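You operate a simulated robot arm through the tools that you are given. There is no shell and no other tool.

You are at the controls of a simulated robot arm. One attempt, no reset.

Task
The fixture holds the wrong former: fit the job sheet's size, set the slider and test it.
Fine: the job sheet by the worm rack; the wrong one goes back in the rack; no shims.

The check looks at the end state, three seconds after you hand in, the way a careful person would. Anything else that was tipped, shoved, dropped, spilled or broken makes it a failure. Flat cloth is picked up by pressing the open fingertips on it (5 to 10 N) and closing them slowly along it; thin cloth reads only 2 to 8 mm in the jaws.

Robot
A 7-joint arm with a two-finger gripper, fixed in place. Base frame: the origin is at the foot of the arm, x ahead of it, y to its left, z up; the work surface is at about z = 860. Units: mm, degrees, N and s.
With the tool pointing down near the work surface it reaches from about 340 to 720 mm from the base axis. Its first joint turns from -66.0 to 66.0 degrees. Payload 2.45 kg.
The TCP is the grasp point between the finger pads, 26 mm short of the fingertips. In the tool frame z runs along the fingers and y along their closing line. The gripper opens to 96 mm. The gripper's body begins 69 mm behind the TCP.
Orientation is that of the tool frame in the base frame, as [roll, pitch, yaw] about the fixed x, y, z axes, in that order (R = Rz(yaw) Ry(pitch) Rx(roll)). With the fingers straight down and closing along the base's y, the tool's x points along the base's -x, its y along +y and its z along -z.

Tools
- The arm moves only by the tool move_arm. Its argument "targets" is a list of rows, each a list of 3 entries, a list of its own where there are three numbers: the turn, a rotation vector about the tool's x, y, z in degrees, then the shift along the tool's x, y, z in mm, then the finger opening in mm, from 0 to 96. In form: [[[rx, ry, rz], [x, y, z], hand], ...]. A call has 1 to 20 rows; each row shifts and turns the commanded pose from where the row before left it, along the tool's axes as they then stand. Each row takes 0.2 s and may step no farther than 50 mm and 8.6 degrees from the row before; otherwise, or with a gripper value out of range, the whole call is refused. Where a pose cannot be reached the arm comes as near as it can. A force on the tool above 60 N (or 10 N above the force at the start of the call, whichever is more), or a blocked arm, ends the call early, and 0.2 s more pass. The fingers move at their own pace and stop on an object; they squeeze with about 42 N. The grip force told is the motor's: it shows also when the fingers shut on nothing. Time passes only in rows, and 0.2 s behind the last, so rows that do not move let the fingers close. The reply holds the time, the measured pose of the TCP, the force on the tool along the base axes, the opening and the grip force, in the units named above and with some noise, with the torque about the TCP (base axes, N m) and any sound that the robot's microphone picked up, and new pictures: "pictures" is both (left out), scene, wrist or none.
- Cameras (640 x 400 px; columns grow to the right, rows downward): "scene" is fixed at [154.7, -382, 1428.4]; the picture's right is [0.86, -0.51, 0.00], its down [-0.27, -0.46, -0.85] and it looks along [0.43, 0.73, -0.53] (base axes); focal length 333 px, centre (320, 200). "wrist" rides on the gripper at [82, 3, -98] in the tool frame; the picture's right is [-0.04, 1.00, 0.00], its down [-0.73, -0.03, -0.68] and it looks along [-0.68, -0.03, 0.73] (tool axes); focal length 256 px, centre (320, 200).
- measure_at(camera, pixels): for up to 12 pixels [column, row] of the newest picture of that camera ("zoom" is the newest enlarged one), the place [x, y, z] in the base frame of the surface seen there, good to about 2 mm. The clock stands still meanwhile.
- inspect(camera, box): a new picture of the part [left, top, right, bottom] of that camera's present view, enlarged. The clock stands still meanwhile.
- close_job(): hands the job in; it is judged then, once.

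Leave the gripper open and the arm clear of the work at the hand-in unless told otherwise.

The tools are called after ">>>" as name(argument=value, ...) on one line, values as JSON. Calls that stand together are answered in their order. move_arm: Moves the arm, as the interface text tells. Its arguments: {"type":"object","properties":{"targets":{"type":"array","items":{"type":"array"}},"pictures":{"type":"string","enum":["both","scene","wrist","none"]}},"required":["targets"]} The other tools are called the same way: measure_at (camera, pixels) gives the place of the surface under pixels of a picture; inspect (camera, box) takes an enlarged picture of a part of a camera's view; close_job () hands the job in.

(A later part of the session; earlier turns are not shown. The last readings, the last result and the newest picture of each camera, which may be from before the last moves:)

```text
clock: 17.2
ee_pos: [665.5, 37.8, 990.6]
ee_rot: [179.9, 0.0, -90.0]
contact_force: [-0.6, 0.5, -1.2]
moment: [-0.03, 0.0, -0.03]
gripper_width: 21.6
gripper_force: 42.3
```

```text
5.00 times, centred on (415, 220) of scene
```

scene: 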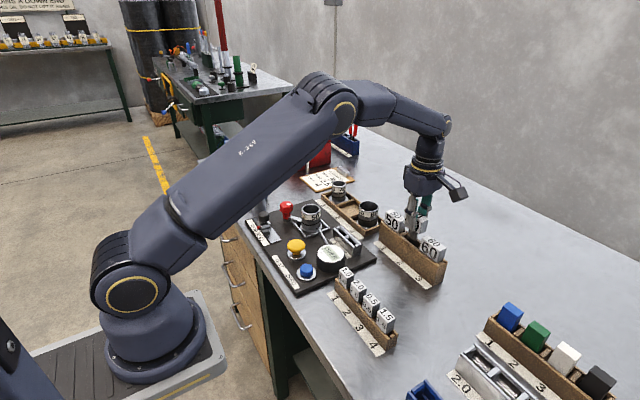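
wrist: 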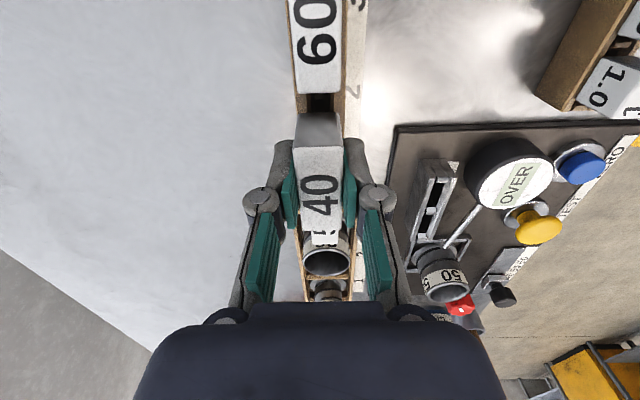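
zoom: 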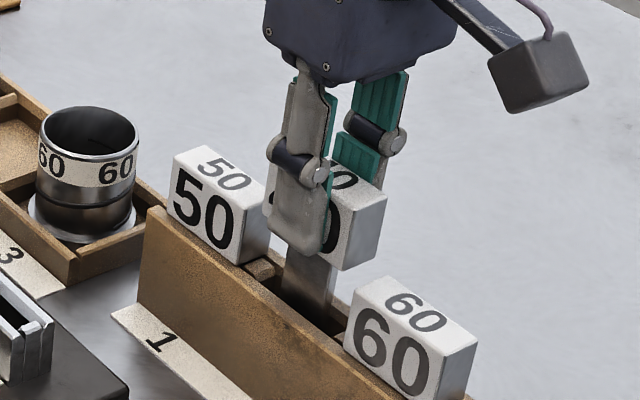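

Blade is in the slot. I keep lowering to about TCP z 955, with smaller final steps.

>>> move_arm(targets=[[[0, 0, 0], [0, 0, 6], 14], [[0, 0, 0], [0, 0, 6], 14], [[0, 0, 0], [0, 0, 6], 14], [[0, 0, 0], [0, 0, 6], 14], [[0, 0, 0], [0, 0, 5], 14], [[0, 0, 0], [0, 0, 3], 14], [[0, 0, 0], [0, 0, 0], 14]])

>>> inspect(camera="scene", box=[375, 180, 455, 260])

```text
clock: 18.8
ee_pos: [666.4, 38.0, 958.7]
ee_rot: [179.9, 0.0, -90.0]
contact_force: [0.1, -0.2, -1.2]
moment: [0.02, 0.01, -0.01]
gripper_width: 21.3
gripper_force: 41.8
```

scene: 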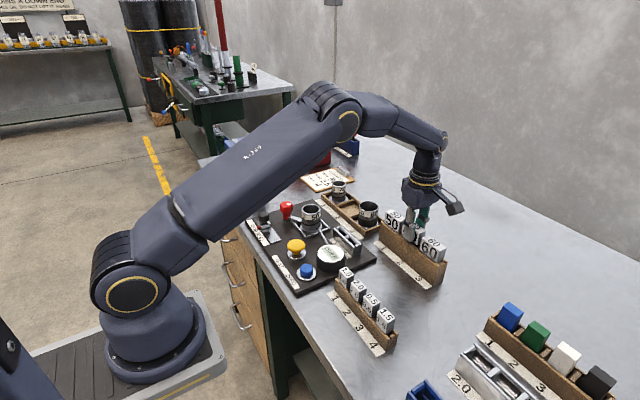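
wrist: 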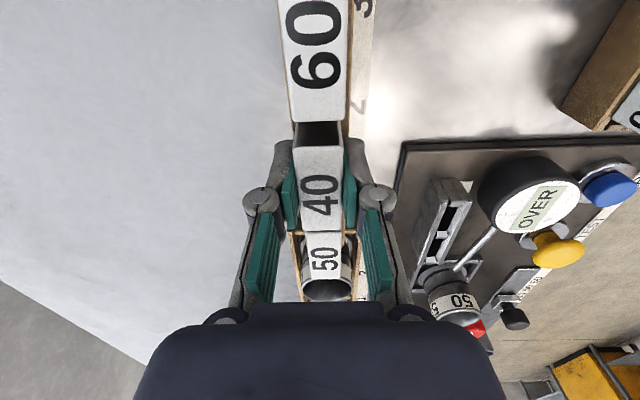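

```text
5.00 times, centred on (415, 220) of scene
```

zoom: 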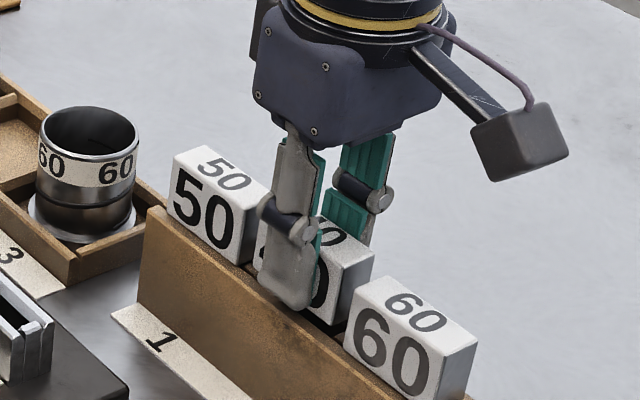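

Still a few mm above the rails. Lowering in 1 mm steps until I feel the seat.

>>> move_arm(targets=[[[0, 0, 0], [0, 0, 1], 14], [[0, 0, 0], [0, 0, 1], 14], [[0, 0, 0], [0, 0, 1], 14], [[0, 0, 0], [0, 0, 1], 14], [[0, 0, 0], [0, 0, 0], 14]], pictures="none")

>>> inspect(camera="scene", box=[385, 200, 445, 260])

```text
clock: 20.0
ee_pos: [666.1, 39.6, 955.3]
ee_rot: [-180.0, -0.1, -90.0]
contact_force: [-0.2, -0.5, -2.3]
moment: [0.0, 0.01, 0.03]
gripper_width: 21.4
gripper_force: 41.8
```

```text
6.67 times, centred on (415, 230) of scene
```

zoom: 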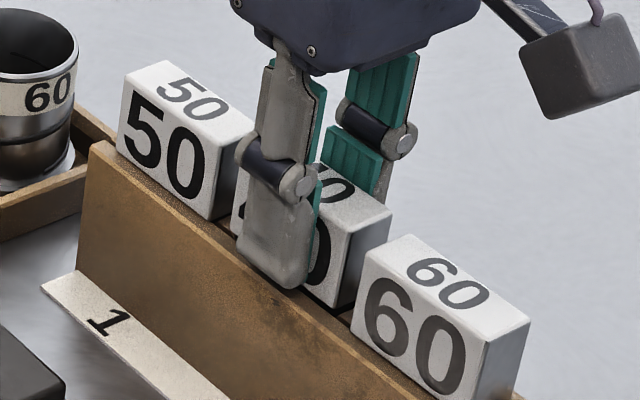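

Not touching yet. A further 1 mm at a time, up to 4 mm.

>>> move_arm(targets=[[[0, 0, 0], [0, 0, 1], 14], [[0, 0, 0], [0, 0, 1], 14], [[0, 0, 0], [0, 0, 0], 14]], pictures="none")

>>> measure_at(camera="scene", pixels=[[423, 224], [428, 227], [434, 241], [398, 207], [428, 236]])

```text
clock: 20.8
ee_pos: [665.9, 38.2, 952.8]
ee_rot: [180.0, 0.1, -90.0]
contact_force: [0.8, 0.1, -2.1]
moment: [-0.01, -0.01, 0.0]
gripper_width: 21.5
gripper_force: 42.0
```

```text
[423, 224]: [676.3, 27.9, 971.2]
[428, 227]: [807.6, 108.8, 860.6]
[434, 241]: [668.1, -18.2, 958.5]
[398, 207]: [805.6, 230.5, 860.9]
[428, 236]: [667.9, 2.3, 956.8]
```

>>> inspect(camera="wrist", box=[260, 60, 380, 280])

>>> inspect(camera="scene", box=[385, 200, 445, 260])

>>> measure_at(camera="zoom", pixels=[[350, 205], [370, 215], [345, 290], [470, 270], [175, 85], [355, 300]])

```text
1.82 times, centred on (320, 170) of wrist
```

zoom: 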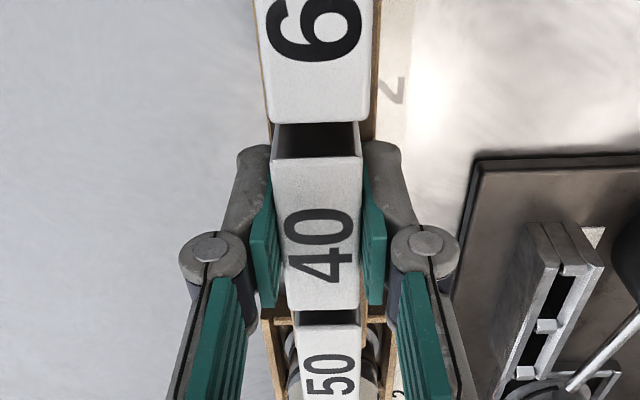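

```text
6.67 times, centred on (415, 230) of scene
```

zoom: 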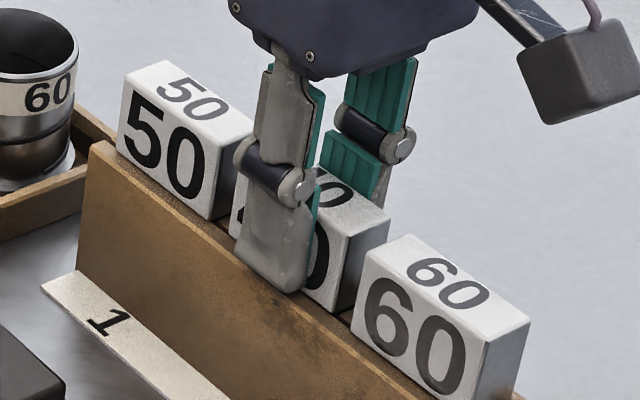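

```text
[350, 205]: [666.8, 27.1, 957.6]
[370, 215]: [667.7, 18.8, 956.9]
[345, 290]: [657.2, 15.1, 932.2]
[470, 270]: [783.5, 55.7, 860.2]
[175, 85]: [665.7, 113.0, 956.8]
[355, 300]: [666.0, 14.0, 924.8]
```

Handle top is now z≈957, level with the 50's top (957). One more small step, then release.

>>> move_arm(targets=[[[0, 0, 0], [0, 0, 0.7], 14], [[0, 0, 0], [0, 0, 0.5], 14], [[0, 0, 0], [0, 0, 0], 14]], pictures="none")

```text
clock: 21.6
ee_pos: [666.2, 38.9, 952.0]
ee_rot: [-179.9, -0.1, -90.0]
contact_force: [0.7, 1.9, 5.8]
moment: [-0.1, 0.04, -0.02]
gripper_width: 21.1
gripper_force: 42.1
```

Contact now (+6 N up): the former is seated. I open the fingers slowly and check it stays.

>>> move_arm(targets=[[[0, 0, 0], [0, 0, 0], 22], [[0, 0, 0], [0, 0, 0], 25], [[0, 0, 0], [0, 0, 0], 30], [[0, 0, 0], [0, 0, 0], 40], [[0, 0, 0], [0, 0, 0], 45], [[0, 0, 0], [0, 0, 0], 45]])

>>> inspect(camera="scene", box=[385, 200, 445, 260])

```text
clock: 23.0
ee_pos: [665.5, 38.8, 951.8]
ee_rot: [-180.0, 0.0, -90.0]
contact_force: [-0.6, -0.1, -1.0]
moment: [0.02, -0.02, 0.05]
gripper_width: 45.1
gripper_force: 0.0
```

scene: 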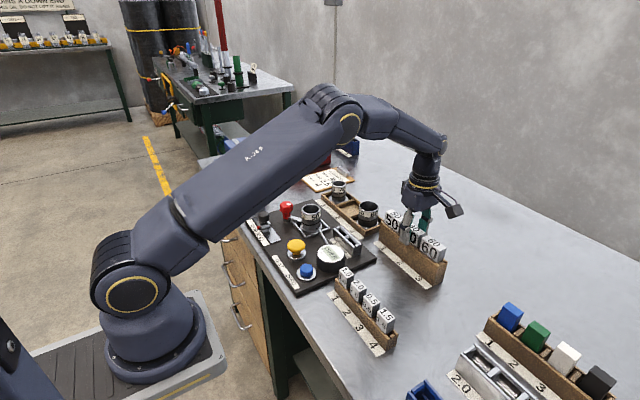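
wrist: 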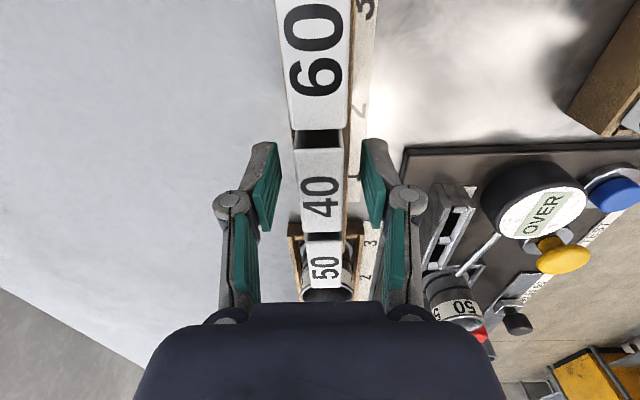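

```text
6.67 times, centred on (415, 230) of scene
```

zoom: 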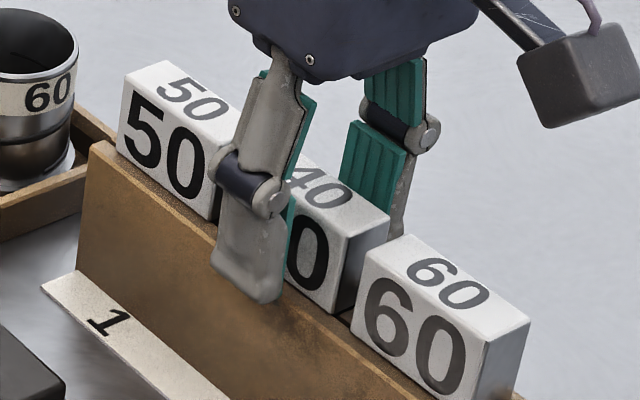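

The 40 stands in slot 2. I raise and move over the 50 in slot 1 (y≈101).

>>> move_arm(targets=[[[0, 0, 0], [0, 0, -20], 50], [[0, 0, 0], [0, 0, -35], 60], [[0, 0, 0], [0, 0, -35], 60], [[0, 0, 0], [-31, 0, 0], 60], [[0, 0, 0], [-31, 0, 0], 60], [[0, 0, 0], [0, 0, 0], 60], [[0, 0, 0], [0, 0, 0], 60]])

>>> measure_at(camera="wrist", pixels=[[309, 75], [332, 75], [320, 60], [320, 100], [309, 100], [332, 100], [320, 115], [320, 125]])

>>> inspect(camera="wrist", box=[250, 0, 410, 160])

>>> inspect(camera="scene", box=[375, 180, 455, 270])

```text
clock: 24.6
ee_pos: [665.2, 101.0, 1042.1]
ee_rot: [-179.9, 0.0, -90.0]
contact_force: [0.7, -0.3, 0.2]
moment: [-0.02, 0.0, 0.0]
gripper_width: 60.0
gripper_force: 0.2
```

scene: 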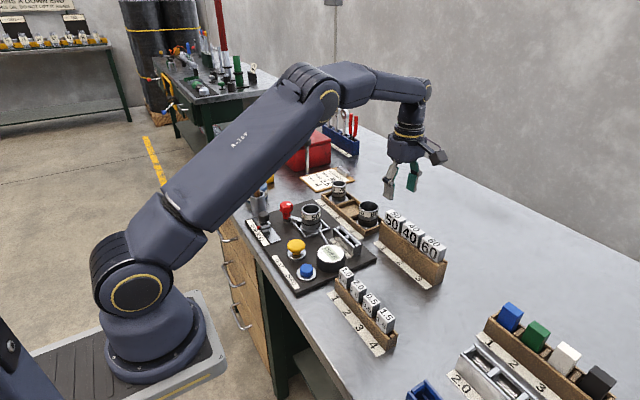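
wrist: 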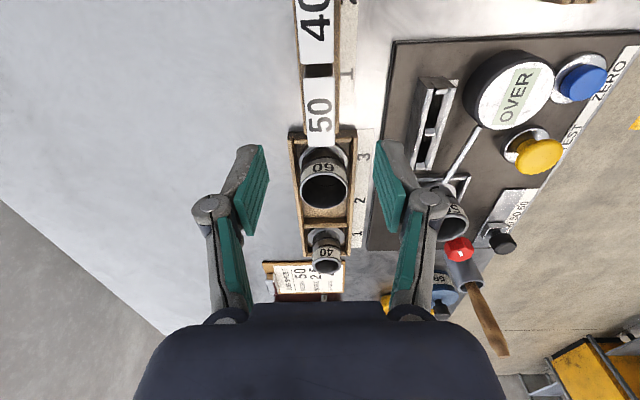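

```text
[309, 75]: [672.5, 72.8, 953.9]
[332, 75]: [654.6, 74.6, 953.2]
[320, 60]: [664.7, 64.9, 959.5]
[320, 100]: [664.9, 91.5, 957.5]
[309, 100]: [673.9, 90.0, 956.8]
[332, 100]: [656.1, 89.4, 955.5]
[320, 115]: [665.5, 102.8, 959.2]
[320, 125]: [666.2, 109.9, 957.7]
```

```text
2.50 times, centred on (330, 80) of wrist
```

zoom: 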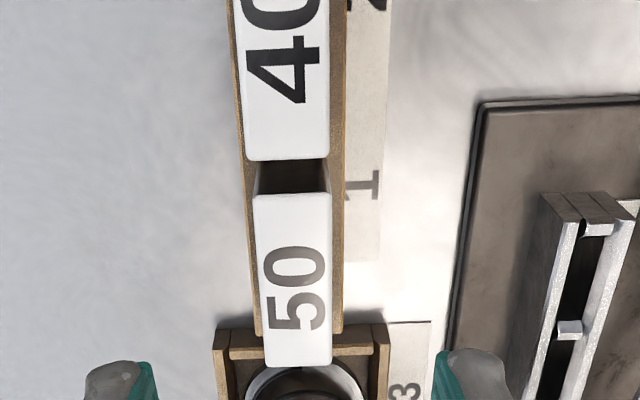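

```text
4.44 times, centred on (415, 225) of scene
```

zoom: 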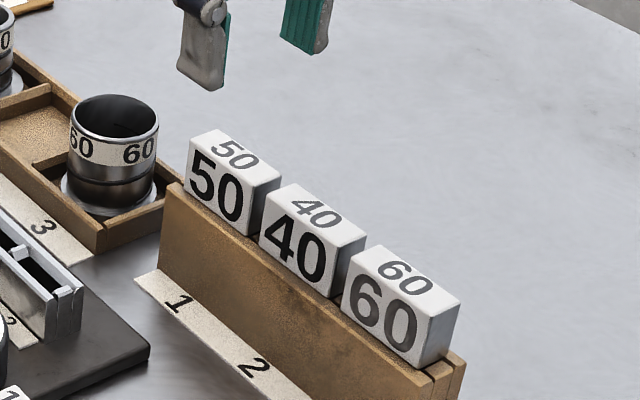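

>>> measure_at(camera="wrist", pixels=[[320, 140], [320, 144], [320, 82], [320, 78], [325, 160], [311, 140], [330, 140]])

```text
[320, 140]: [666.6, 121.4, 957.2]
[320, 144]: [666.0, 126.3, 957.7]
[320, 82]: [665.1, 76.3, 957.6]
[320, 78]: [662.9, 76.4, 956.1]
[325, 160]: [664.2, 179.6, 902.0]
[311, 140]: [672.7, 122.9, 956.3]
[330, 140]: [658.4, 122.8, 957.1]
```

The 50's handle spans y 75–127, x centre 665: TCP is over it. Descend to z≈952.5 and close.

>>> move_arm(targets=[[[0, 0, 0], [0, 0, 25], 60], [[0, 0, 0], [0, 0, 30], 50], [[0, 0, 0], [0, 0, 20], 45], [[0, 0, 0], [0, 0, 10], 45], [[0, 0, 0], [0, 0, 4], 45], [[0, 0, 0], [0, 0, 0], 45]])

>>> inspect(camera="scene", box=[365, 180, 445, 260])

```text
clock: 26.0
ee_pos: [665.6, 99.9, 952.8]
ee_rot: [-180.0, 0.1, -89.9]
contact_force: [0.2, 0.8, 1.0]
moment: [0.02, 0.01, 0.01]
gripper_width: 45.1
gripper_force: 0.1
```

scene: 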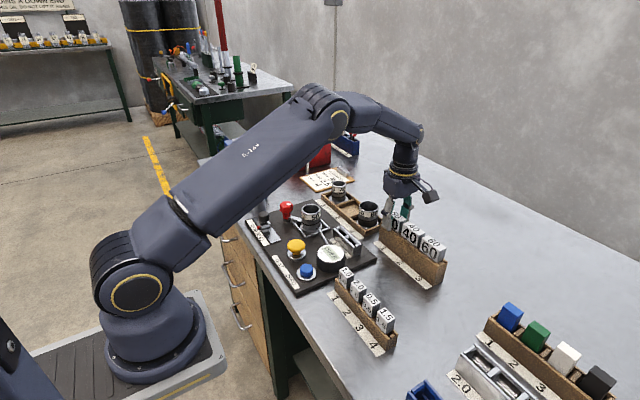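
wrist: 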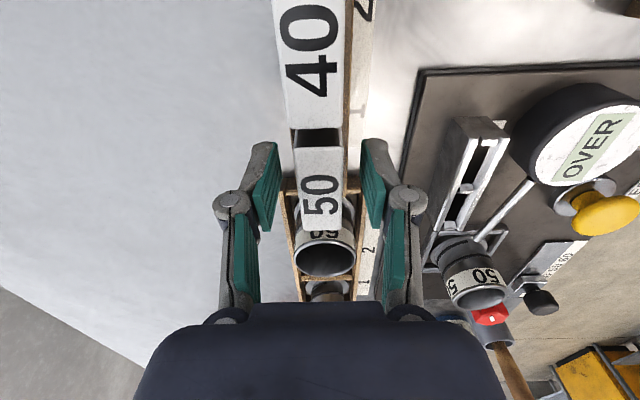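

```text
5.00 times, centred on (405, 220) of scene
```

zoom: 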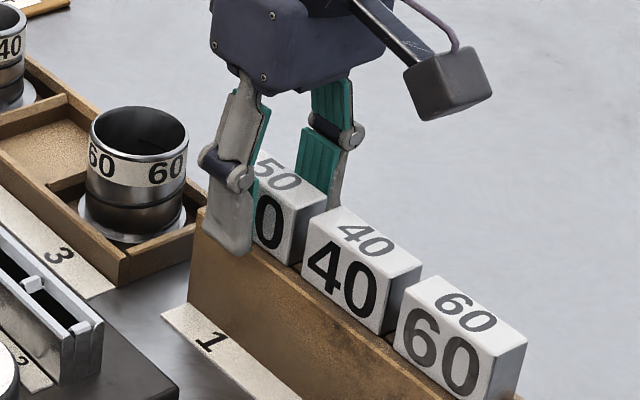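

Fingers straddle the 50's handle. Closing slowly, with a 1 mm y shift to centre.

>>> move_arm(targets=[[[0, 0, 0], [-1, 0, 0], 38], [[0, 0, 0], [0, 0, 0], 30], [[0, 0, 0], [0, 0, 0], 24], [[0, 0, 0], [0, 0, 0], 20], [[0, 0, 0], [0, 0, 0], 14], [[0, 0, 0], [0, 0, 0], 14]], pictures="none")

>>> move_arm(targets=[[[0, 0, 0], [0, 0, -1], 14], [[0, 0, 0], [0, 0, -2], 14], [[0, 0, 0], [0, 0, -4], 14], [[0, 0, 0], [0, 0, -6], 14], [[0, 0, 0], [0, 0, 0], 14]])

```text
clock: 27.4
ee_pos: [664.3, 100.4, 952.5]
ee_rot: [-179.9, 0.0, -90.1]
contact_force: [-0.9, -0.1, 0.6]
moment: [-0.04, 0.03, -0.04]
gripper_width: 21.3
gripper_force: 41.5
```

```text
clock: 28.6
ee_pos: [665.9, 102.2, 966.2]
ee_rot: [-180.0, 0.1, -89.9]
contact_force: [-0.3, 0.3, -1.8]
moment: [0.01, 0.0, 0.0]
gripper_width: 21.4
gripper_force: 42.2
```

scene: 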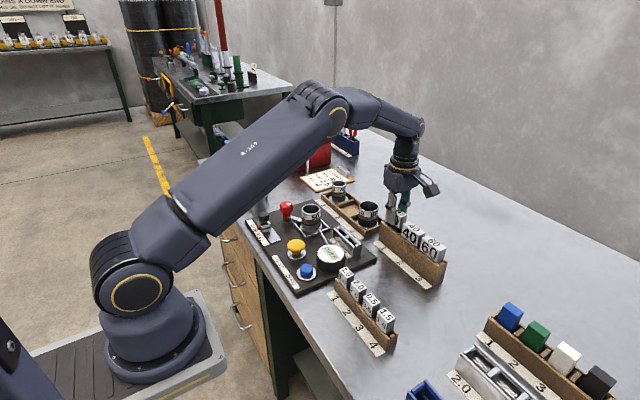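
wrist: 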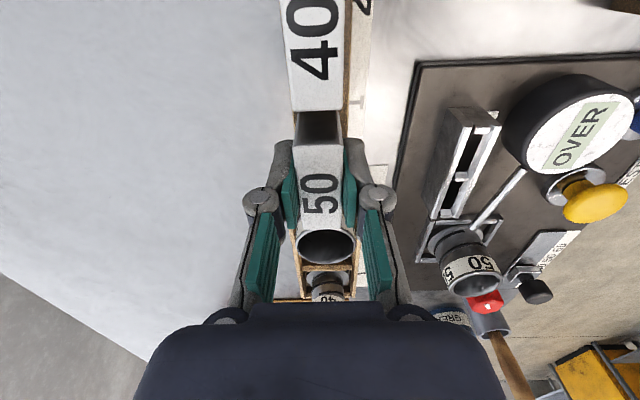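

The 50 lifts freely. I raise it to z≈1086 and carry it over to the fixture.

>>> move_arm(targets=[[[0, 0, 0], [0, 0, -15], 14], [[0, 0, 0], [0, 0, -30], 14], [[0, 0, 0], [0, 0, -35], 14], [[0, 0, 0], [0, 0, -30], 14], [[0, 0, 0], [0, 0, -10], 14], [[0, 0, 0], [-16, 15, 0], 14], [[0, 0, 0], [-28, 26, 0], 14], [[0, 0, 0], [-29, 27, 0], 14], [[0, 0, 0], [-29, 27, 0], 14], [[0, 0, 0], [-29, 27, 0], 14], [[0, 0, 0], [-20, 18, 0], 14], [[0, 0, 0], [-11.5, 10.5, 0], 14], [[0, 0, 0], [0, 0, 0], 14], [[0, 0, 0], [0, 0, 0], 14]])

>>> inspect(camera="scene", box=[280, 130, 350, 240])

>>> inspect(camera="wrist", box=[270, 20, 370, 140])

```text
clock: 31.6
ee_pos: [514.7, 262.2, 1085.6]
ee_rot: [-180.0, 0.0, -90.0]
contact_force: [-0.8, 0.4, -1.4]
moment: [-0.01, -0.01, 0.02]
gripper_width: 21.4
gripper_force: 41.3
```

scene: 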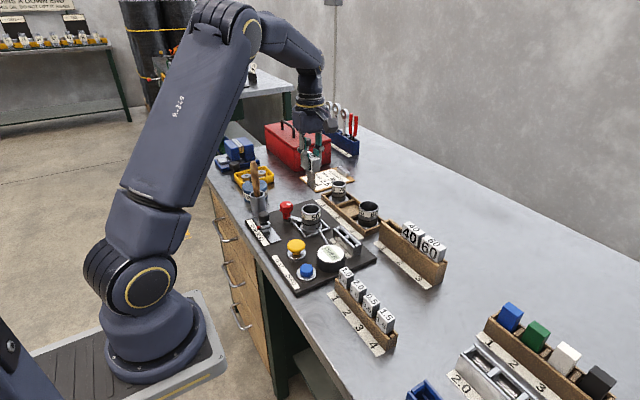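
wrist: 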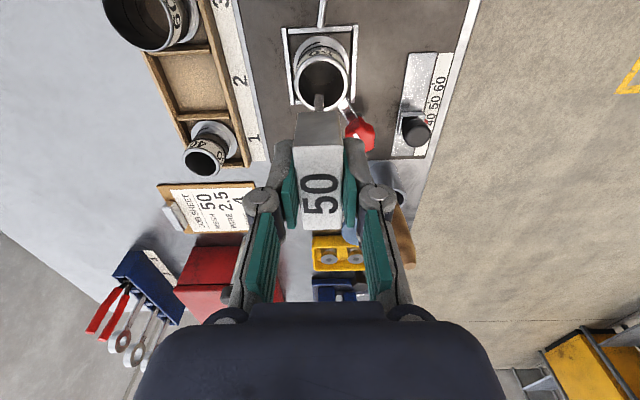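

```text
3.64 times, centred on (315, 185) of scene
```

zoom: 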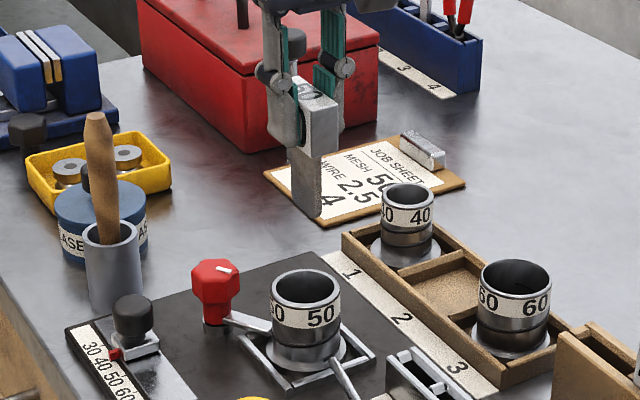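

```text
3.33 times, centred on (320, 80) of wrist
```

zoom: 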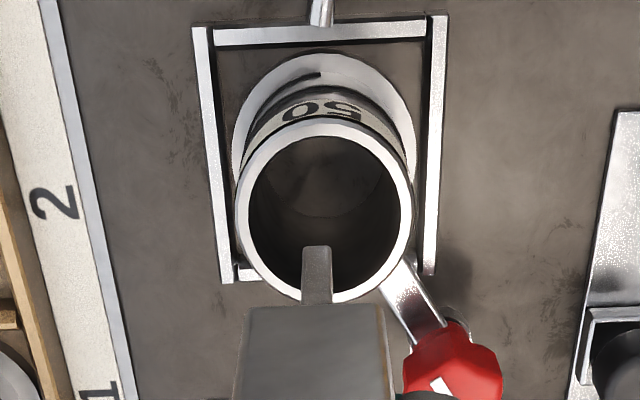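

Blade is over the worm. I'll measure the worm rim and blade extents to centre the blade in the bore.

>>> measure_at(camera="wrist", pixels=[[321.5, 57], [322, 58.5], [296, 80], [346.5, 80], [302, 100], [340, 100], [319, 97], [315.5, 98], [323, 98], [298.5, 92], [345, 92]])

>>> inspect(camera="scene", box=[290, 145, 335, 195])

>>> measure_at(camera="zoom", pixels=[[240, 200], [250, 300], [240, 310], [300, 340], [310, 365], [340, 300], [350, 355], [342, 320], [300, 250], [330, 250], [355, 250]])

```text
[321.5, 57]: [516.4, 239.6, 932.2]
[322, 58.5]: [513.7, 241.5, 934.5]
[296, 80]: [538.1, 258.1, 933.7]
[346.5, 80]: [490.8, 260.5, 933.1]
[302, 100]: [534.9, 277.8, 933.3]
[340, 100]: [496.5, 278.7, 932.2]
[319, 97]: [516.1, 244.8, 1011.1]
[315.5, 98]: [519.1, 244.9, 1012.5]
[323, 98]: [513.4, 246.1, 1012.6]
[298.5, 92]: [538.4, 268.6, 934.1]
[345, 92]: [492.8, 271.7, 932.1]
```

```text
8.00 times, centred on (312, 170) of scene
```

zoom: 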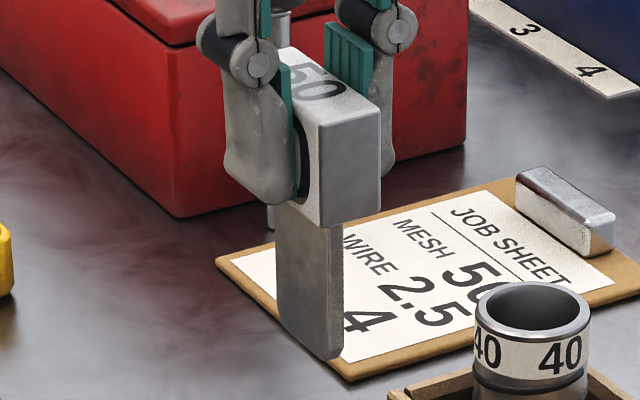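

```text
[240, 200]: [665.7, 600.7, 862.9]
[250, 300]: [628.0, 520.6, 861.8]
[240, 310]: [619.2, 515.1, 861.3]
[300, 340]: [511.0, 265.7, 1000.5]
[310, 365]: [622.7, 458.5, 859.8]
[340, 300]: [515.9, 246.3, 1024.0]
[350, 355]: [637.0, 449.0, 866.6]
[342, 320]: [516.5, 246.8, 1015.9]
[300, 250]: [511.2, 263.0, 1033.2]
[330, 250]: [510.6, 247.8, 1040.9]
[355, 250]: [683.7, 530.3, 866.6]
```

>>> measure_at(camera="zoom", pixels=[[283, 320], [286, 300], [281, 260], [279, 230], [288, 330], [335, 350], [338, 230], [341, 250], [320, 340]])

>>> measure_at(camera="wrist", pixels=[[321, 57.5], [308, 62], [335, 62], [297, 75], [346.5, 75], [304.5, 104], [308, 108], [337, 104]])

```text
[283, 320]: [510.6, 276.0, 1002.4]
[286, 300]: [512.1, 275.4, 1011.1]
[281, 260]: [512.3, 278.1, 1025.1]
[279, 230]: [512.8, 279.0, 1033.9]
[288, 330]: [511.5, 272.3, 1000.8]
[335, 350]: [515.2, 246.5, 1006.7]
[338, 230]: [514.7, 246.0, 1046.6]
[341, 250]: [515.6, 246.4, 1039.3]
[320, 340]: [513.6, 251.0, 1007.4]
```

```text
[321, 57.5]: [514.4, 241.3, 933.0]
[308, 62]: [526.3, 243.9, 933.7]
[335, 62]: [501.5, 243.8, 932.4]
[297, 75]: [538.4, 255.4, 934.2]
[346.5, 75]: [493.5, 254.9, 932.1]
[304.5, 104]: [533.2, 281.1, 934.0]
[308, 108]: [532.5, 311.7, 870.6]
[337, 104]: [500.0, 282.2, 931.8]
```

Blade y 246–279 (centre 262.4), worm centre (514.5, 264.3). I shift +1.9 in y, −0.5 in x, and lower until the tip is just above the rim, then check.

>>> move_arm(targets=[[[0, 0, 0], [-1.9, 0.5, 15], 14], [[0, 0, 0], [0, 0, 20], 14], [[0, 0, 0], [0, 0, 15], 14], [[0, 0, 0], [0, 0, 8], 14], [[0, 0, 0], [0, 0, 0], 14], [[0, 0, 0], [0, 0, 0], 14]])

>>> inspect(camera="wrist", box=[270, 30, 370, 140])

>>> inspect(camera="scene", box=[285, 165, 340, 225])

>>> measure_at(camera="zoom", pixels=[[260, 230], [300, 230], [320, 230], [270, 200], [320, 200]])

```text
clock: 33.0
ee_pos: [514.2, 263.4, 1028.4]
ee_rot: [-179.9, -0.1, -89.9]
contact_force: [-0.3, 0.8, -2.0]
moment: [0.0, 0.0, 0.0]
gripper_width: 21.4
gripper_force: 41.8
```

scene: 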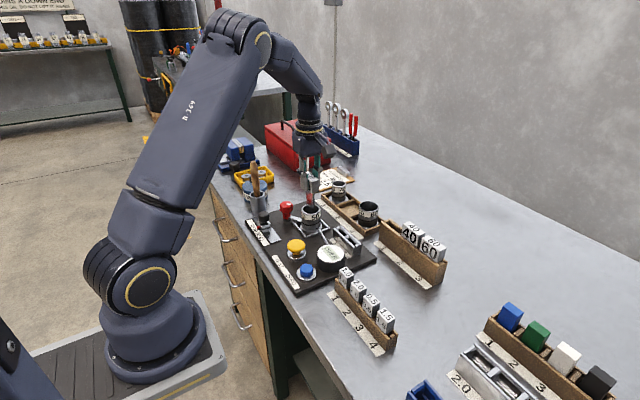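
wrist: 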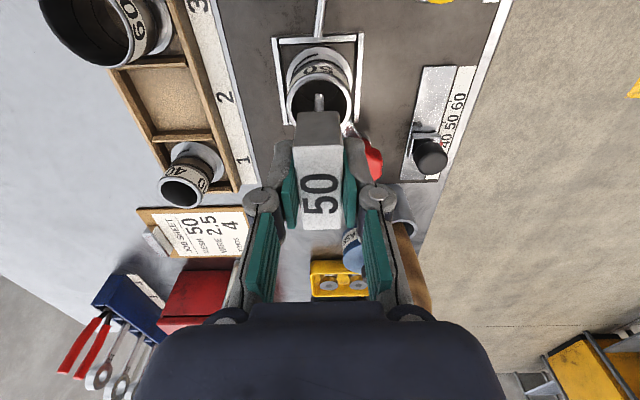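

```text
3.64 times, centred on (320, 85) of wrist
```

zoom: 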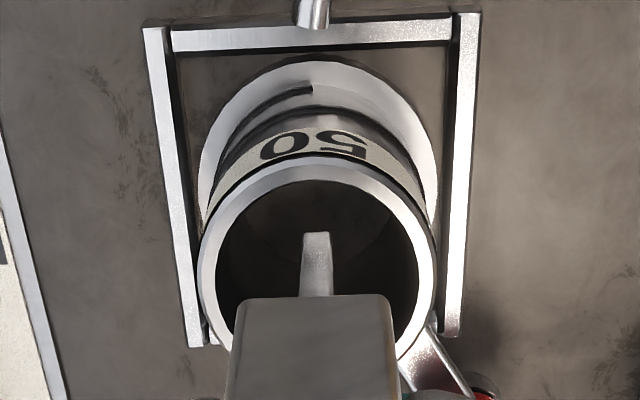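

```text
6.67 times, centred on (312, 195) of scene
```

zoom: 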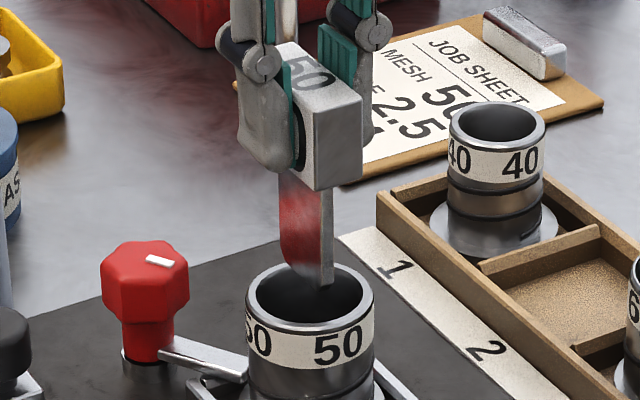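

```text
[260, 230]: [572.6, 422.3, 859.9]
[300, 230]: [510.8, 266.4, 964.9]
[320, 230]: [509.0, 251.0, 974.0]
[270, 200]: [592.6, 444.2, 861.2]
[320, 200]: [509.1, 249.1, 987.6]
```

Blade is centred in x over the bore. Checking its y edges once more.

>>> measure_at(camera="zoom", pixels=[[283, 220], [283, 240], [328, 260], [329, 230], [328, 210], [284, 200], [290, 255]])

>>> measure_at(camera="wrist", pixels=[[319, 97], [319, 102], [317, 100], [322, 100], [319, 74.5], [319, 77.5], [292, 110], [344, 110]])

```text
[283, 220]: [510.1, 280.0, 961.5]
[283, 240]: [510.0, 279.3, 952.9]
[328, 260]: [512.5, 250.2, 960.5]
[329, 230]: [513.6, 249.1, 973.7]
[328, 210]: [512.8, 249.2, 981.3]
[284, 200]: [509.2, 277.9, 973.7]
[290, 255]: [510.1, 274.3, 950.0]
```

```text
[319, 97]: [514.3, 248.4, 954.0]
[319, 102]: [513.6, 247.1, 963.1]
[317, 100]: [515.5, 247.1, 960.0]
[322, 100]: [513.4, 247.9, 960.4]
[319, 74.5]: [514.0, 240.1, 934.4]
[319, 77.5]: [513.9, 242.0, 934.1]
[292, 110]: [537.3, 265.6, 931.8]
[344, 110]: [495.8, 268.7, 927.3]
```

Blade centre (513.7, 264) matches the bore. Lowering in steps with force checks.

>>> move_arm(targets=[[[0, 0, 0], [0, -0.5, 6], 14], [[0, 0, 0], [0, 0, 6], 14], [[0, 0, 0], [0, 0, 6], 14], [[0, 0, 0], [0, 0, 6], 14], [[0, 0, 0], [0, 0, 6], 14], [[0, 0, 0], [0, 0, 0], 14]])

>>> inspect(camera="scene", box=[285, 175, 340, 235])

>>> inspect(camera="wrist", box=[260, 30, 380, 150])

```text
clock: 34.4
ee_pos: [515.6, 264.4, 997.1]
ee_rot: [-179.9, 0.0, -90.1]
contact_force: [0.4, 0.4, -2.3]
moment: [0.0, 0.02, 0.03]
gripper_width: 21.5
gripper_force: 41.7
```

scene: 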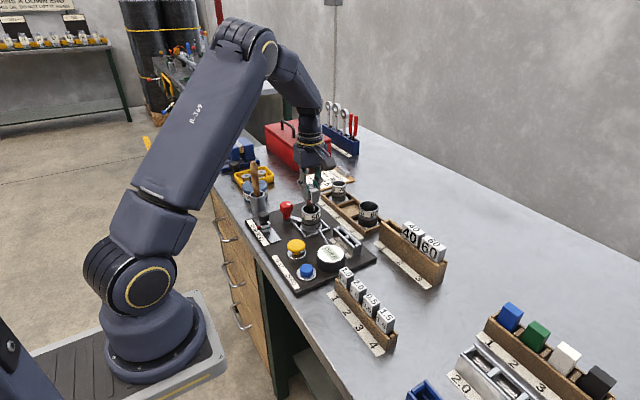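
wrist: 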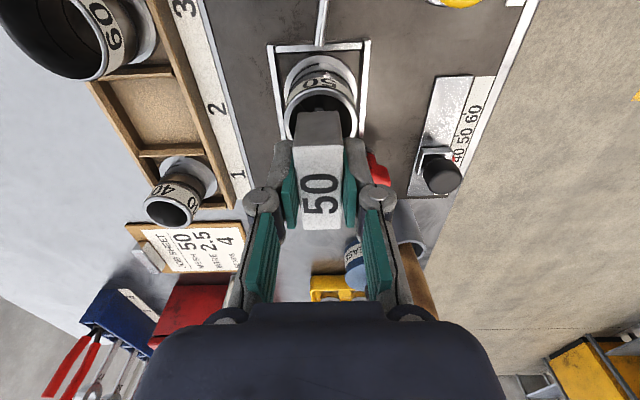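

```text
6.67 times, centred on (312, 205) of scene
```

zoom: 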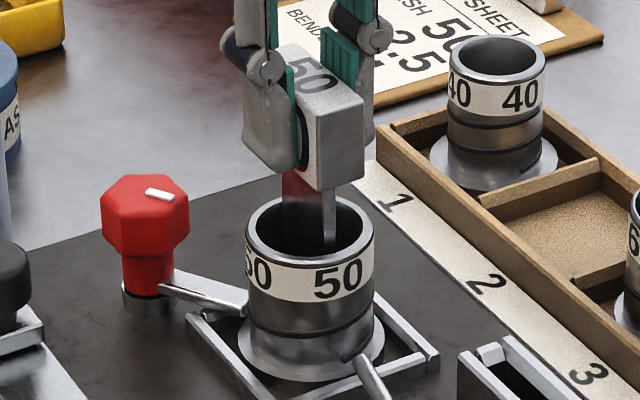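

```text
3.33 times, centred on (320, 90) of wrist
```

zoom: 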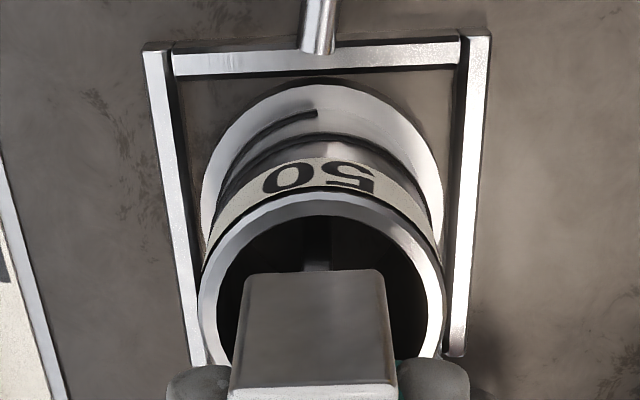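

Blade is going in cleanly. Continue to about z 968, then slowly.

>>> move_arm(targets=[[[0, 0, 0], [0, 0, 6], 14], [[0, 0, 0], [0, 0, 6], 14], [[0, 0, 0], [0, 0, 6], 14], [[0, 0, 0], [0, 0, 5], 14], [[0, 0, 0], [0, 0, 3], 14], [[0, 0, 0], [0, 0, 0], 14]], pictures="none")

>>> inspect(camera="scene", box=[285, 175, 340, 235])

```text
clock: 35.8
ee_pos: [516.0, 265.5, 971.6]
ee_rot: [-180.0, 0.0, -90.0]
contact_force: [0.4, 0.7, -2.2]
moment: [0.0, -0.02, 0.01]
gripper_width: 21.5
gripper_force: 42.4
```

```text
6.67 times, centred on (312, 205) of scene
```

zoom: 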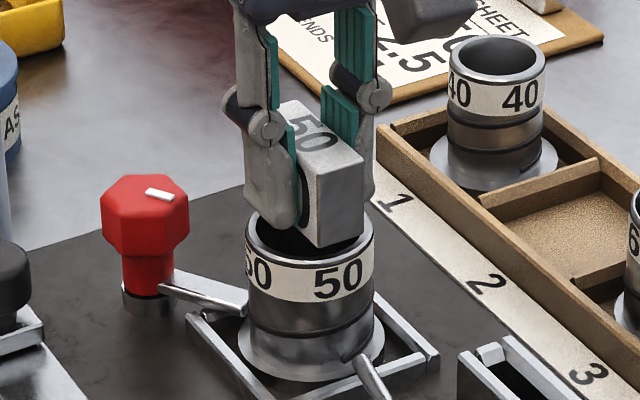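

Still a few mm to go. Lowering by 1 mm steps until contact.

>>> move_arm(targets=[[[0, 0, 0], [0, 0, 1.5], 14], [[0, 0, 0], [0, 0, 1.5], 14], [[0, 0, 0], [0, 0, 1], 14], [[0, 0, 0], [0, 0, 1], 14], [[0, 0, 0], [0, 0, 0], 14]], pictures="none")

>>> inspect(camera="scene", box=[285, 175, 340, 235])

>>> measure_at(camera="zoom", pixels=[[310, 125], [330, 160], [330, 250], [335, 225]])

```text
clock: 37.0
ee_pos: [516.0, 264.9, 966.3]
ee_rot: [-180.0, 0.0, -90.1]
contact_force: [0.3, 0.9, -1.9]
moment: [0.0, -0.01, -0.03]
gripper_width: 21.5
gripper_force: 42.1
```

```text
6.67 times, centred on (312, 205) of scene
```

zoom: 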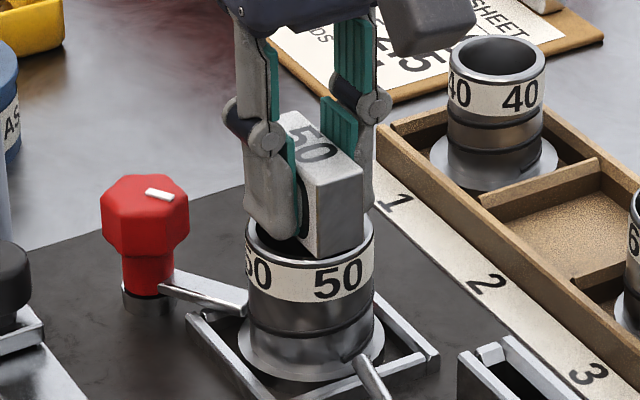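

```text
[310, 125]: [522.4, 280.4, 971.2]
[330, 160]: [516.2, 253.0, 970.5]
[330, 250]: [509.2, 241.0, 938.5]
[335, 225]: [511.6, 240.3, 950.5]
```

About 1–2 mm left. Small steps.

>>> move_arm(targets=[[[0, 0, 0], [0, 0, 0.8], 14], [[0, 0, 0], [0, 0, 0.8], 14], [[0, 0, 0], [0, 0, 0], 14]], pictures="none")

```text
clock: 37.8
ee_pos: [515.3, 266.2, 964.4]
ee_rot: [180.0, 0.0, -90.0]
contact_force: [0.4, -0.7, -1.0]
moment: [0.02, 0.03, -0.02]
gripper_width: 21.5
gripper_force: 42.3
```

>>> move_arm(targets=[[[0, 0, 0], [0, 0, 0.7], 14], [[0, 0, 0], [0, 0, 0], 14]], pictures="none")

>>> inspect(camera="scene", box=[285, 175, 340, 235])

>>> measure_at(camera="zoom", pixels=[[310, 125], [330, 160], [330, 250], [335, 225], [340, 170]])

```text
clock: 38.4
ee_pos: [515.3, 265.3, 965.3]
ee_rot: [-179.9, 0.0, -89.9]
contact_force: [-4.0, -0.6, 10.0]
moment: [-0.21, 0.18, -0.01]
gripper_width: 21.3
gripper_force: 42.1
```

```text
6.67 times, centred on (312, 205) of scene
```

zoom: 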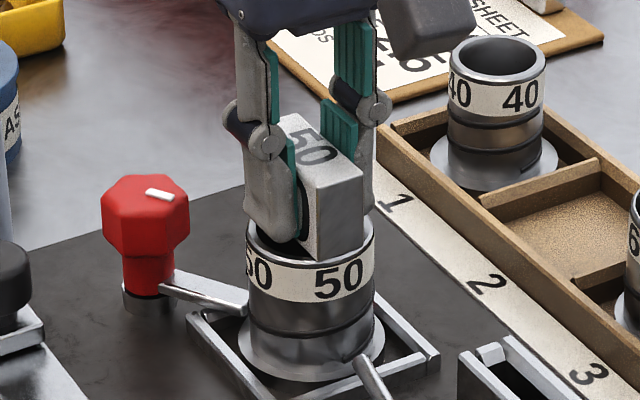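

```text
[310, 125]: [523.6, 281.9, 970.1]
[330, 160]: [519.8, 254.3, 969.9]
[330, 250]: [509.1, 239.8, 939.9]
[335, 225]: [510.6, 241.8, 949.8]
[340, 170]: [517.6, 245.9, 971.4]
```

Contact of +10 N with the handle top ≈970, the same as the 40 was. I release slowly and check that it sits square.

>>> move_arm(targets=[[[0, 0, 0], [0, 0, 0], 22], [[0, 0, 0], [0, 0, 0], 25], [[0, 0, 0], [0, 0, 0], 30], [[0, 0, 0], [0, 0, 0], 38], [[0, 0, 0], [0, 0, 0], 45], [[0, 0, 0], [0, 0, 0], 45]])

>>> inspect(camera="scene", box=[285, 175, 340, 235])

>>> measure_at(camera="zoom", pixels=[[310, 125], [330, 160], [330, 250], [335, 225], [340, 170]])

```text
clock: 39.8
ee_pos: [516.1, 265.6, 964.8]
ee_rot: [179.9, 0.0, -90.0]
contact_force: [0.6, 0.1, -0.3]
moment: [0.0, 0.03, 0.0]
gripper_width: 45.1
gripper_force: 0.0
```

scene: 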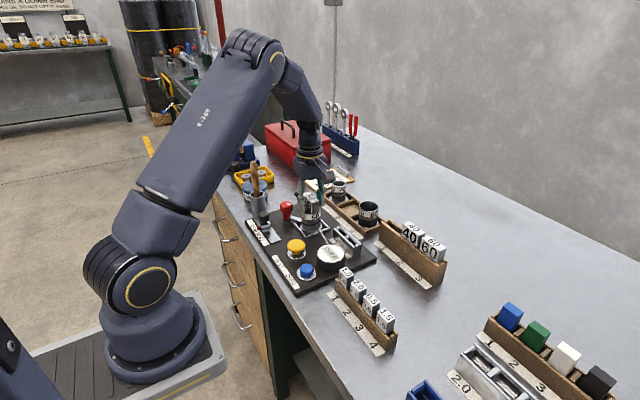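
wrist: 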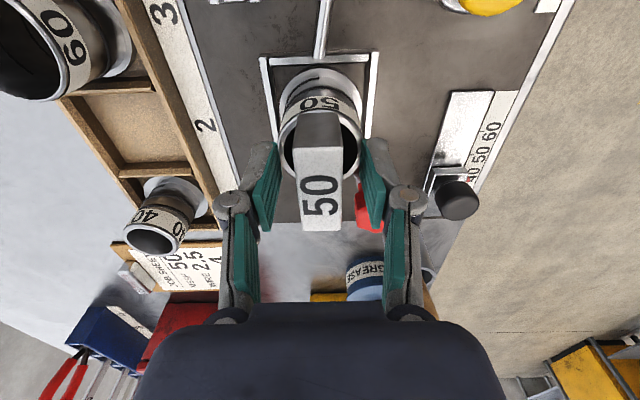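

```text
6.67 times, centred on (312, 205) of scene
```

zoom: 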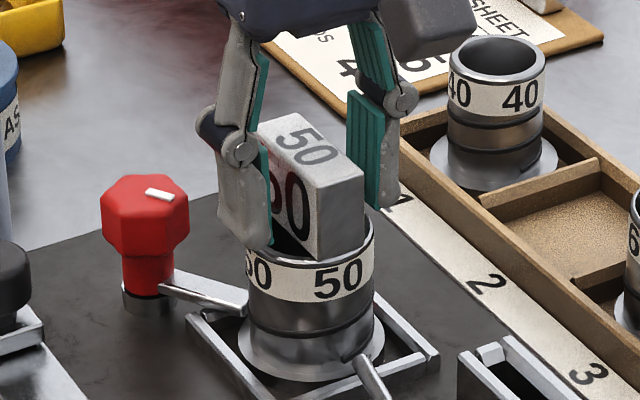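

```text
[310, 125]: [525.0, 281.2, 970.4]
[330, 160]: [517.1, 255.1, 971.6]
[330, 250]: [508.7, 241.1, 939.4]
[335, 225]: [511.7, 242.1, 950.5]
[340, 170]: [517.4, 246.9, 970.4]
```

It stands upright in the worm. I raise the arm straight up and check its pose from above.

>>> move_arm(targets=[[[0, 0, 0], [0, 0, -15], 50], [[0, 0, 0], [0, 0, -30], 60], [[0, 0, 0], [0, 0, -35], 60], [[0, 0, 0], [0, 0, -35], 60], [[0, 0, 0], [0, 0, 0], 60], [[0, 0, 0], [0, 0, 0], 60]])

>>> inspect(camera="scene", box=[275, 180, 345, 245])

>>> inspect(camera="wrist", box=[260, 0, 400, 170])

>>> measure_at(camera="wrist", pixels=[[311, 67], [335, 67], [334, 128], [312, 128], [322, 100], [318, 80], [325, 120]])

```text
clock: 41.2
ee_pos: [515.5, 264.3, 1080.9]
ee_rot: [180.0, 0.1, -90.0]
contact_force: [0.3, 0.8, -0.2]
moment: [0.0, 0.02, -0.04]
gripper_width: 59.9
gripper_force: 0.1
```

scene: 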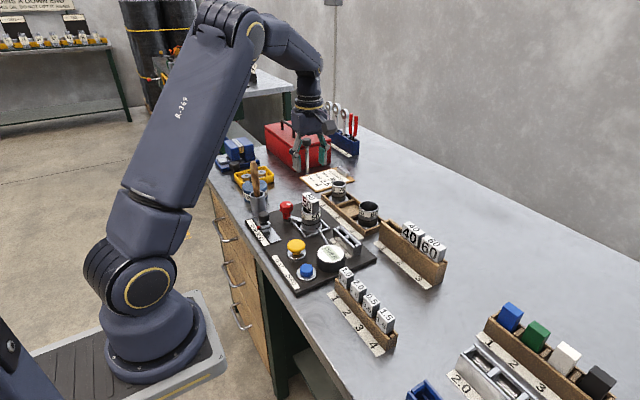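
wrist: 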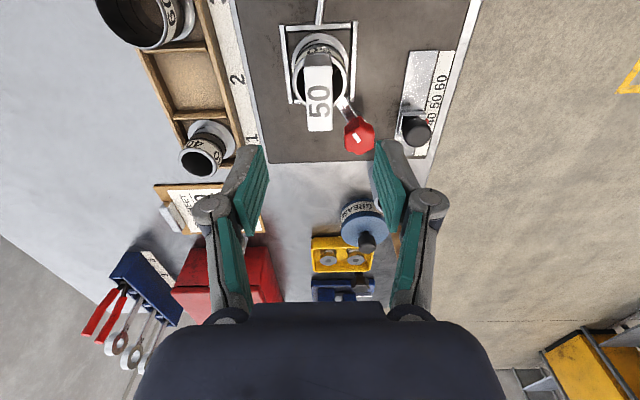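

```text
6.15 times, centred on (310, 212) of scene
```

zoom: 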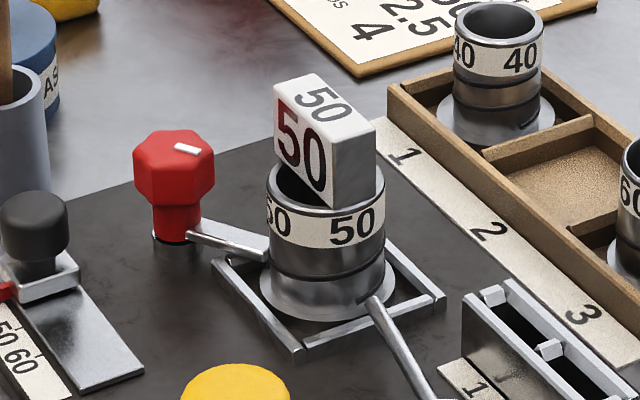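

```text
2.35 times, centred on (330, 85) of wrist
```

zoom: 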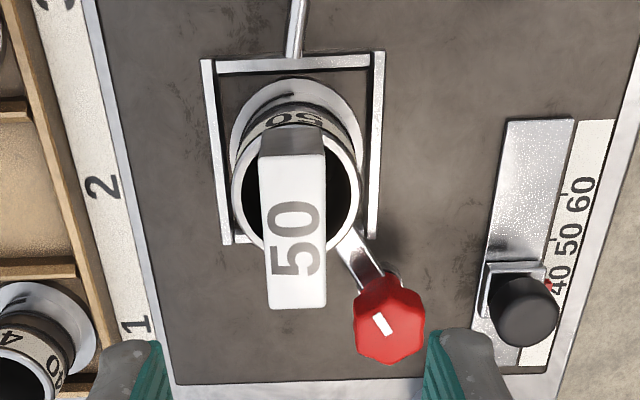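

```text
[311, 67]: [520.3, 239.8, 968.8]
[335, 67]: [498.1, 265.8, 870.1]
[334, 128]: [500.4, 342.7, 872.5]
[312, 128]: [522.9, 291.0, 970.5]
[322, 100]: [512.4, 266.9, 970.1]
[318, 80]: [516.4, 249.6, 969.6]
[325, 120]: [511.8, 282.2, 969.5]
```

The 50 former sits like the 40 did (top z≈970). Next the slider: I move over its black knob at about (408, 334), staying high, for a closer look.

>>> move_arm(targets=[[[0, 0, 0], [-17.5, 27, 0], 60], [[0, 0, 0], [-17.5, 27, 0], 60], [[0, 0, 0], [-17.5, 27, 10], 60], [[0, 0, 0], [-17.5, 26, 20], 60], [[0, 0, 0], [0, 0, 20], 60], [[0, 0, 0], [0, 0, 20], 60], [[0, 0, 0], [0, 0, 0], 60], [[0, 0, 0], [0, 0, 0], 60]])

>>> inspect(camera="wrist", box=[250, 0, 410, 180])

>>> inspect(camera="scene", box=[235, 160, 305, 240])

```text
clock: 43.0
ee_pos: [408.8, 336.1, 1009.6]
ee_rot: [-180.0, 0.0, -90.1]
contact_force: [0.4, 0.3, 0.4]
moment: [-0.01, -0.03, -0.03]
gripper_width: 59.9
gripper_force: 0.0
```

scene: 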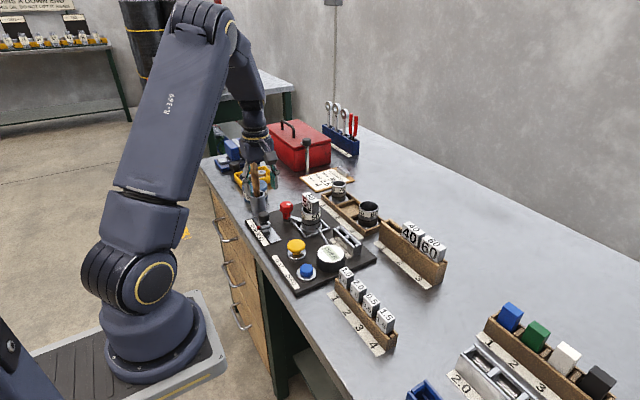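
wrist: 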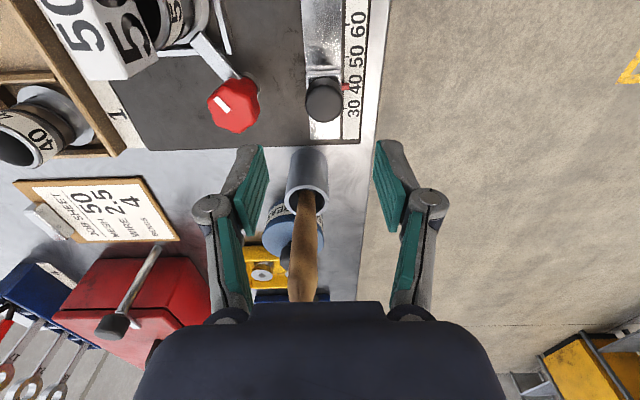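

```text
2.22 times, centred on (330, 90) of wrist
```

zoom: 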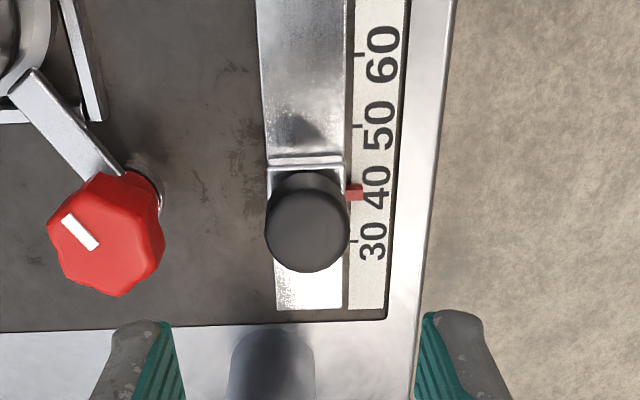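

```text
5.00 times, centred on (270, 200) of scene
```

zoom: 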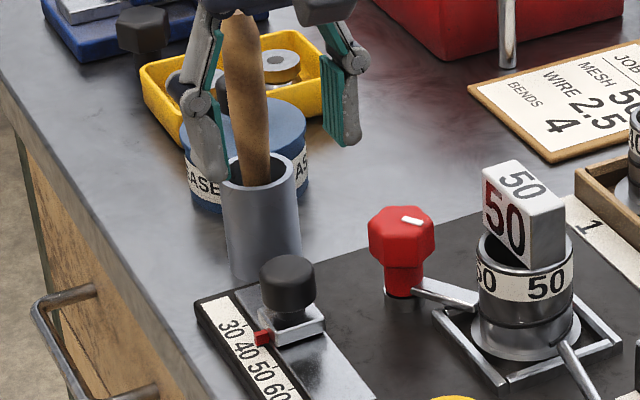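

I need to know where the tube and the wooden brush handle are relative to the gripper before descending.

>>> measure_at(camera="wrist", pixels=[[307, 160], [292, 185], [323, 185], [307, 205], [305, 230], [303, 260], [302, 290], [319, 280], [290, 290]])

>>> measure_at(camera="wrist", pixels=[[323, 98], [310, 98], [337, 98], [323, 115], [346, 86], [347.5, 57], [345, 24], [346, 110], [323, 83], [312, 77], [340, 77]])

>>> measure_at(camera="scene", pixels=[[257, 195], [256, 180], [256, 170], [253, 165], [262, 165], [252, 200], [265, 210], [254, 204]])

```text
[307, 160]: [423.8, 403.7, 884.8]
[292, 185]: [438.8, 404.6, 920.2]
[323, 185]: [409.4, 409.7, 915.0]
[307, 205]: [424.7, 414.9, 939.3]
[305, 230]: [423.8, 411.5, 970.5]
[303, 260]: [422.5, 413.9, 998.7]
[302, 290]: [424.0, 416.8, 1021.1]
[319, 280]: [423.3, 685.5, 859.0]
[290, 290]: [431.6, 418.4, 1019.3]
```

```text
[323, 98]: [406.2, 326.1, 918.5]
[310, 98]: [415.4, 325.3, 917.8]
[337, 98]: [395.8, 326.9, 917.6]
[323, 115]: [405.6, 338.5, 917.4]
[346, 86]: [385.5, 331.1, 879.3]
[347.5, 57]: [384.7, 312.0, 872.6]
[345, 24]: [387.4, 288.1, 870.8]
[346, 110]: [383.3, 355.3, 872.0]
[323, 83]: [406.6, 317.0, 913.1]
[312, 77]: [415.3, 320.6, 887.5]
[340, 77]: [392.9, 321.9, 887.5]
```

```text
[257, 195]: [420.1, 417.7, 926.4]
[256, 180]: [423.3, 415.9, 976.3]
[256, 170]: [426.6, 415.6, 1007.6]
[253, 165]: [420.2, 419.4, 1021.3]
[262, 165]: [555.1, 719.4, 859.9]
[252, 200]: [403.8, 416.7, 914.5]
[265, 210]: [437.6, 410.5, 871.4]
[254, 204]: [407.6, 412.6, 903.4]
```

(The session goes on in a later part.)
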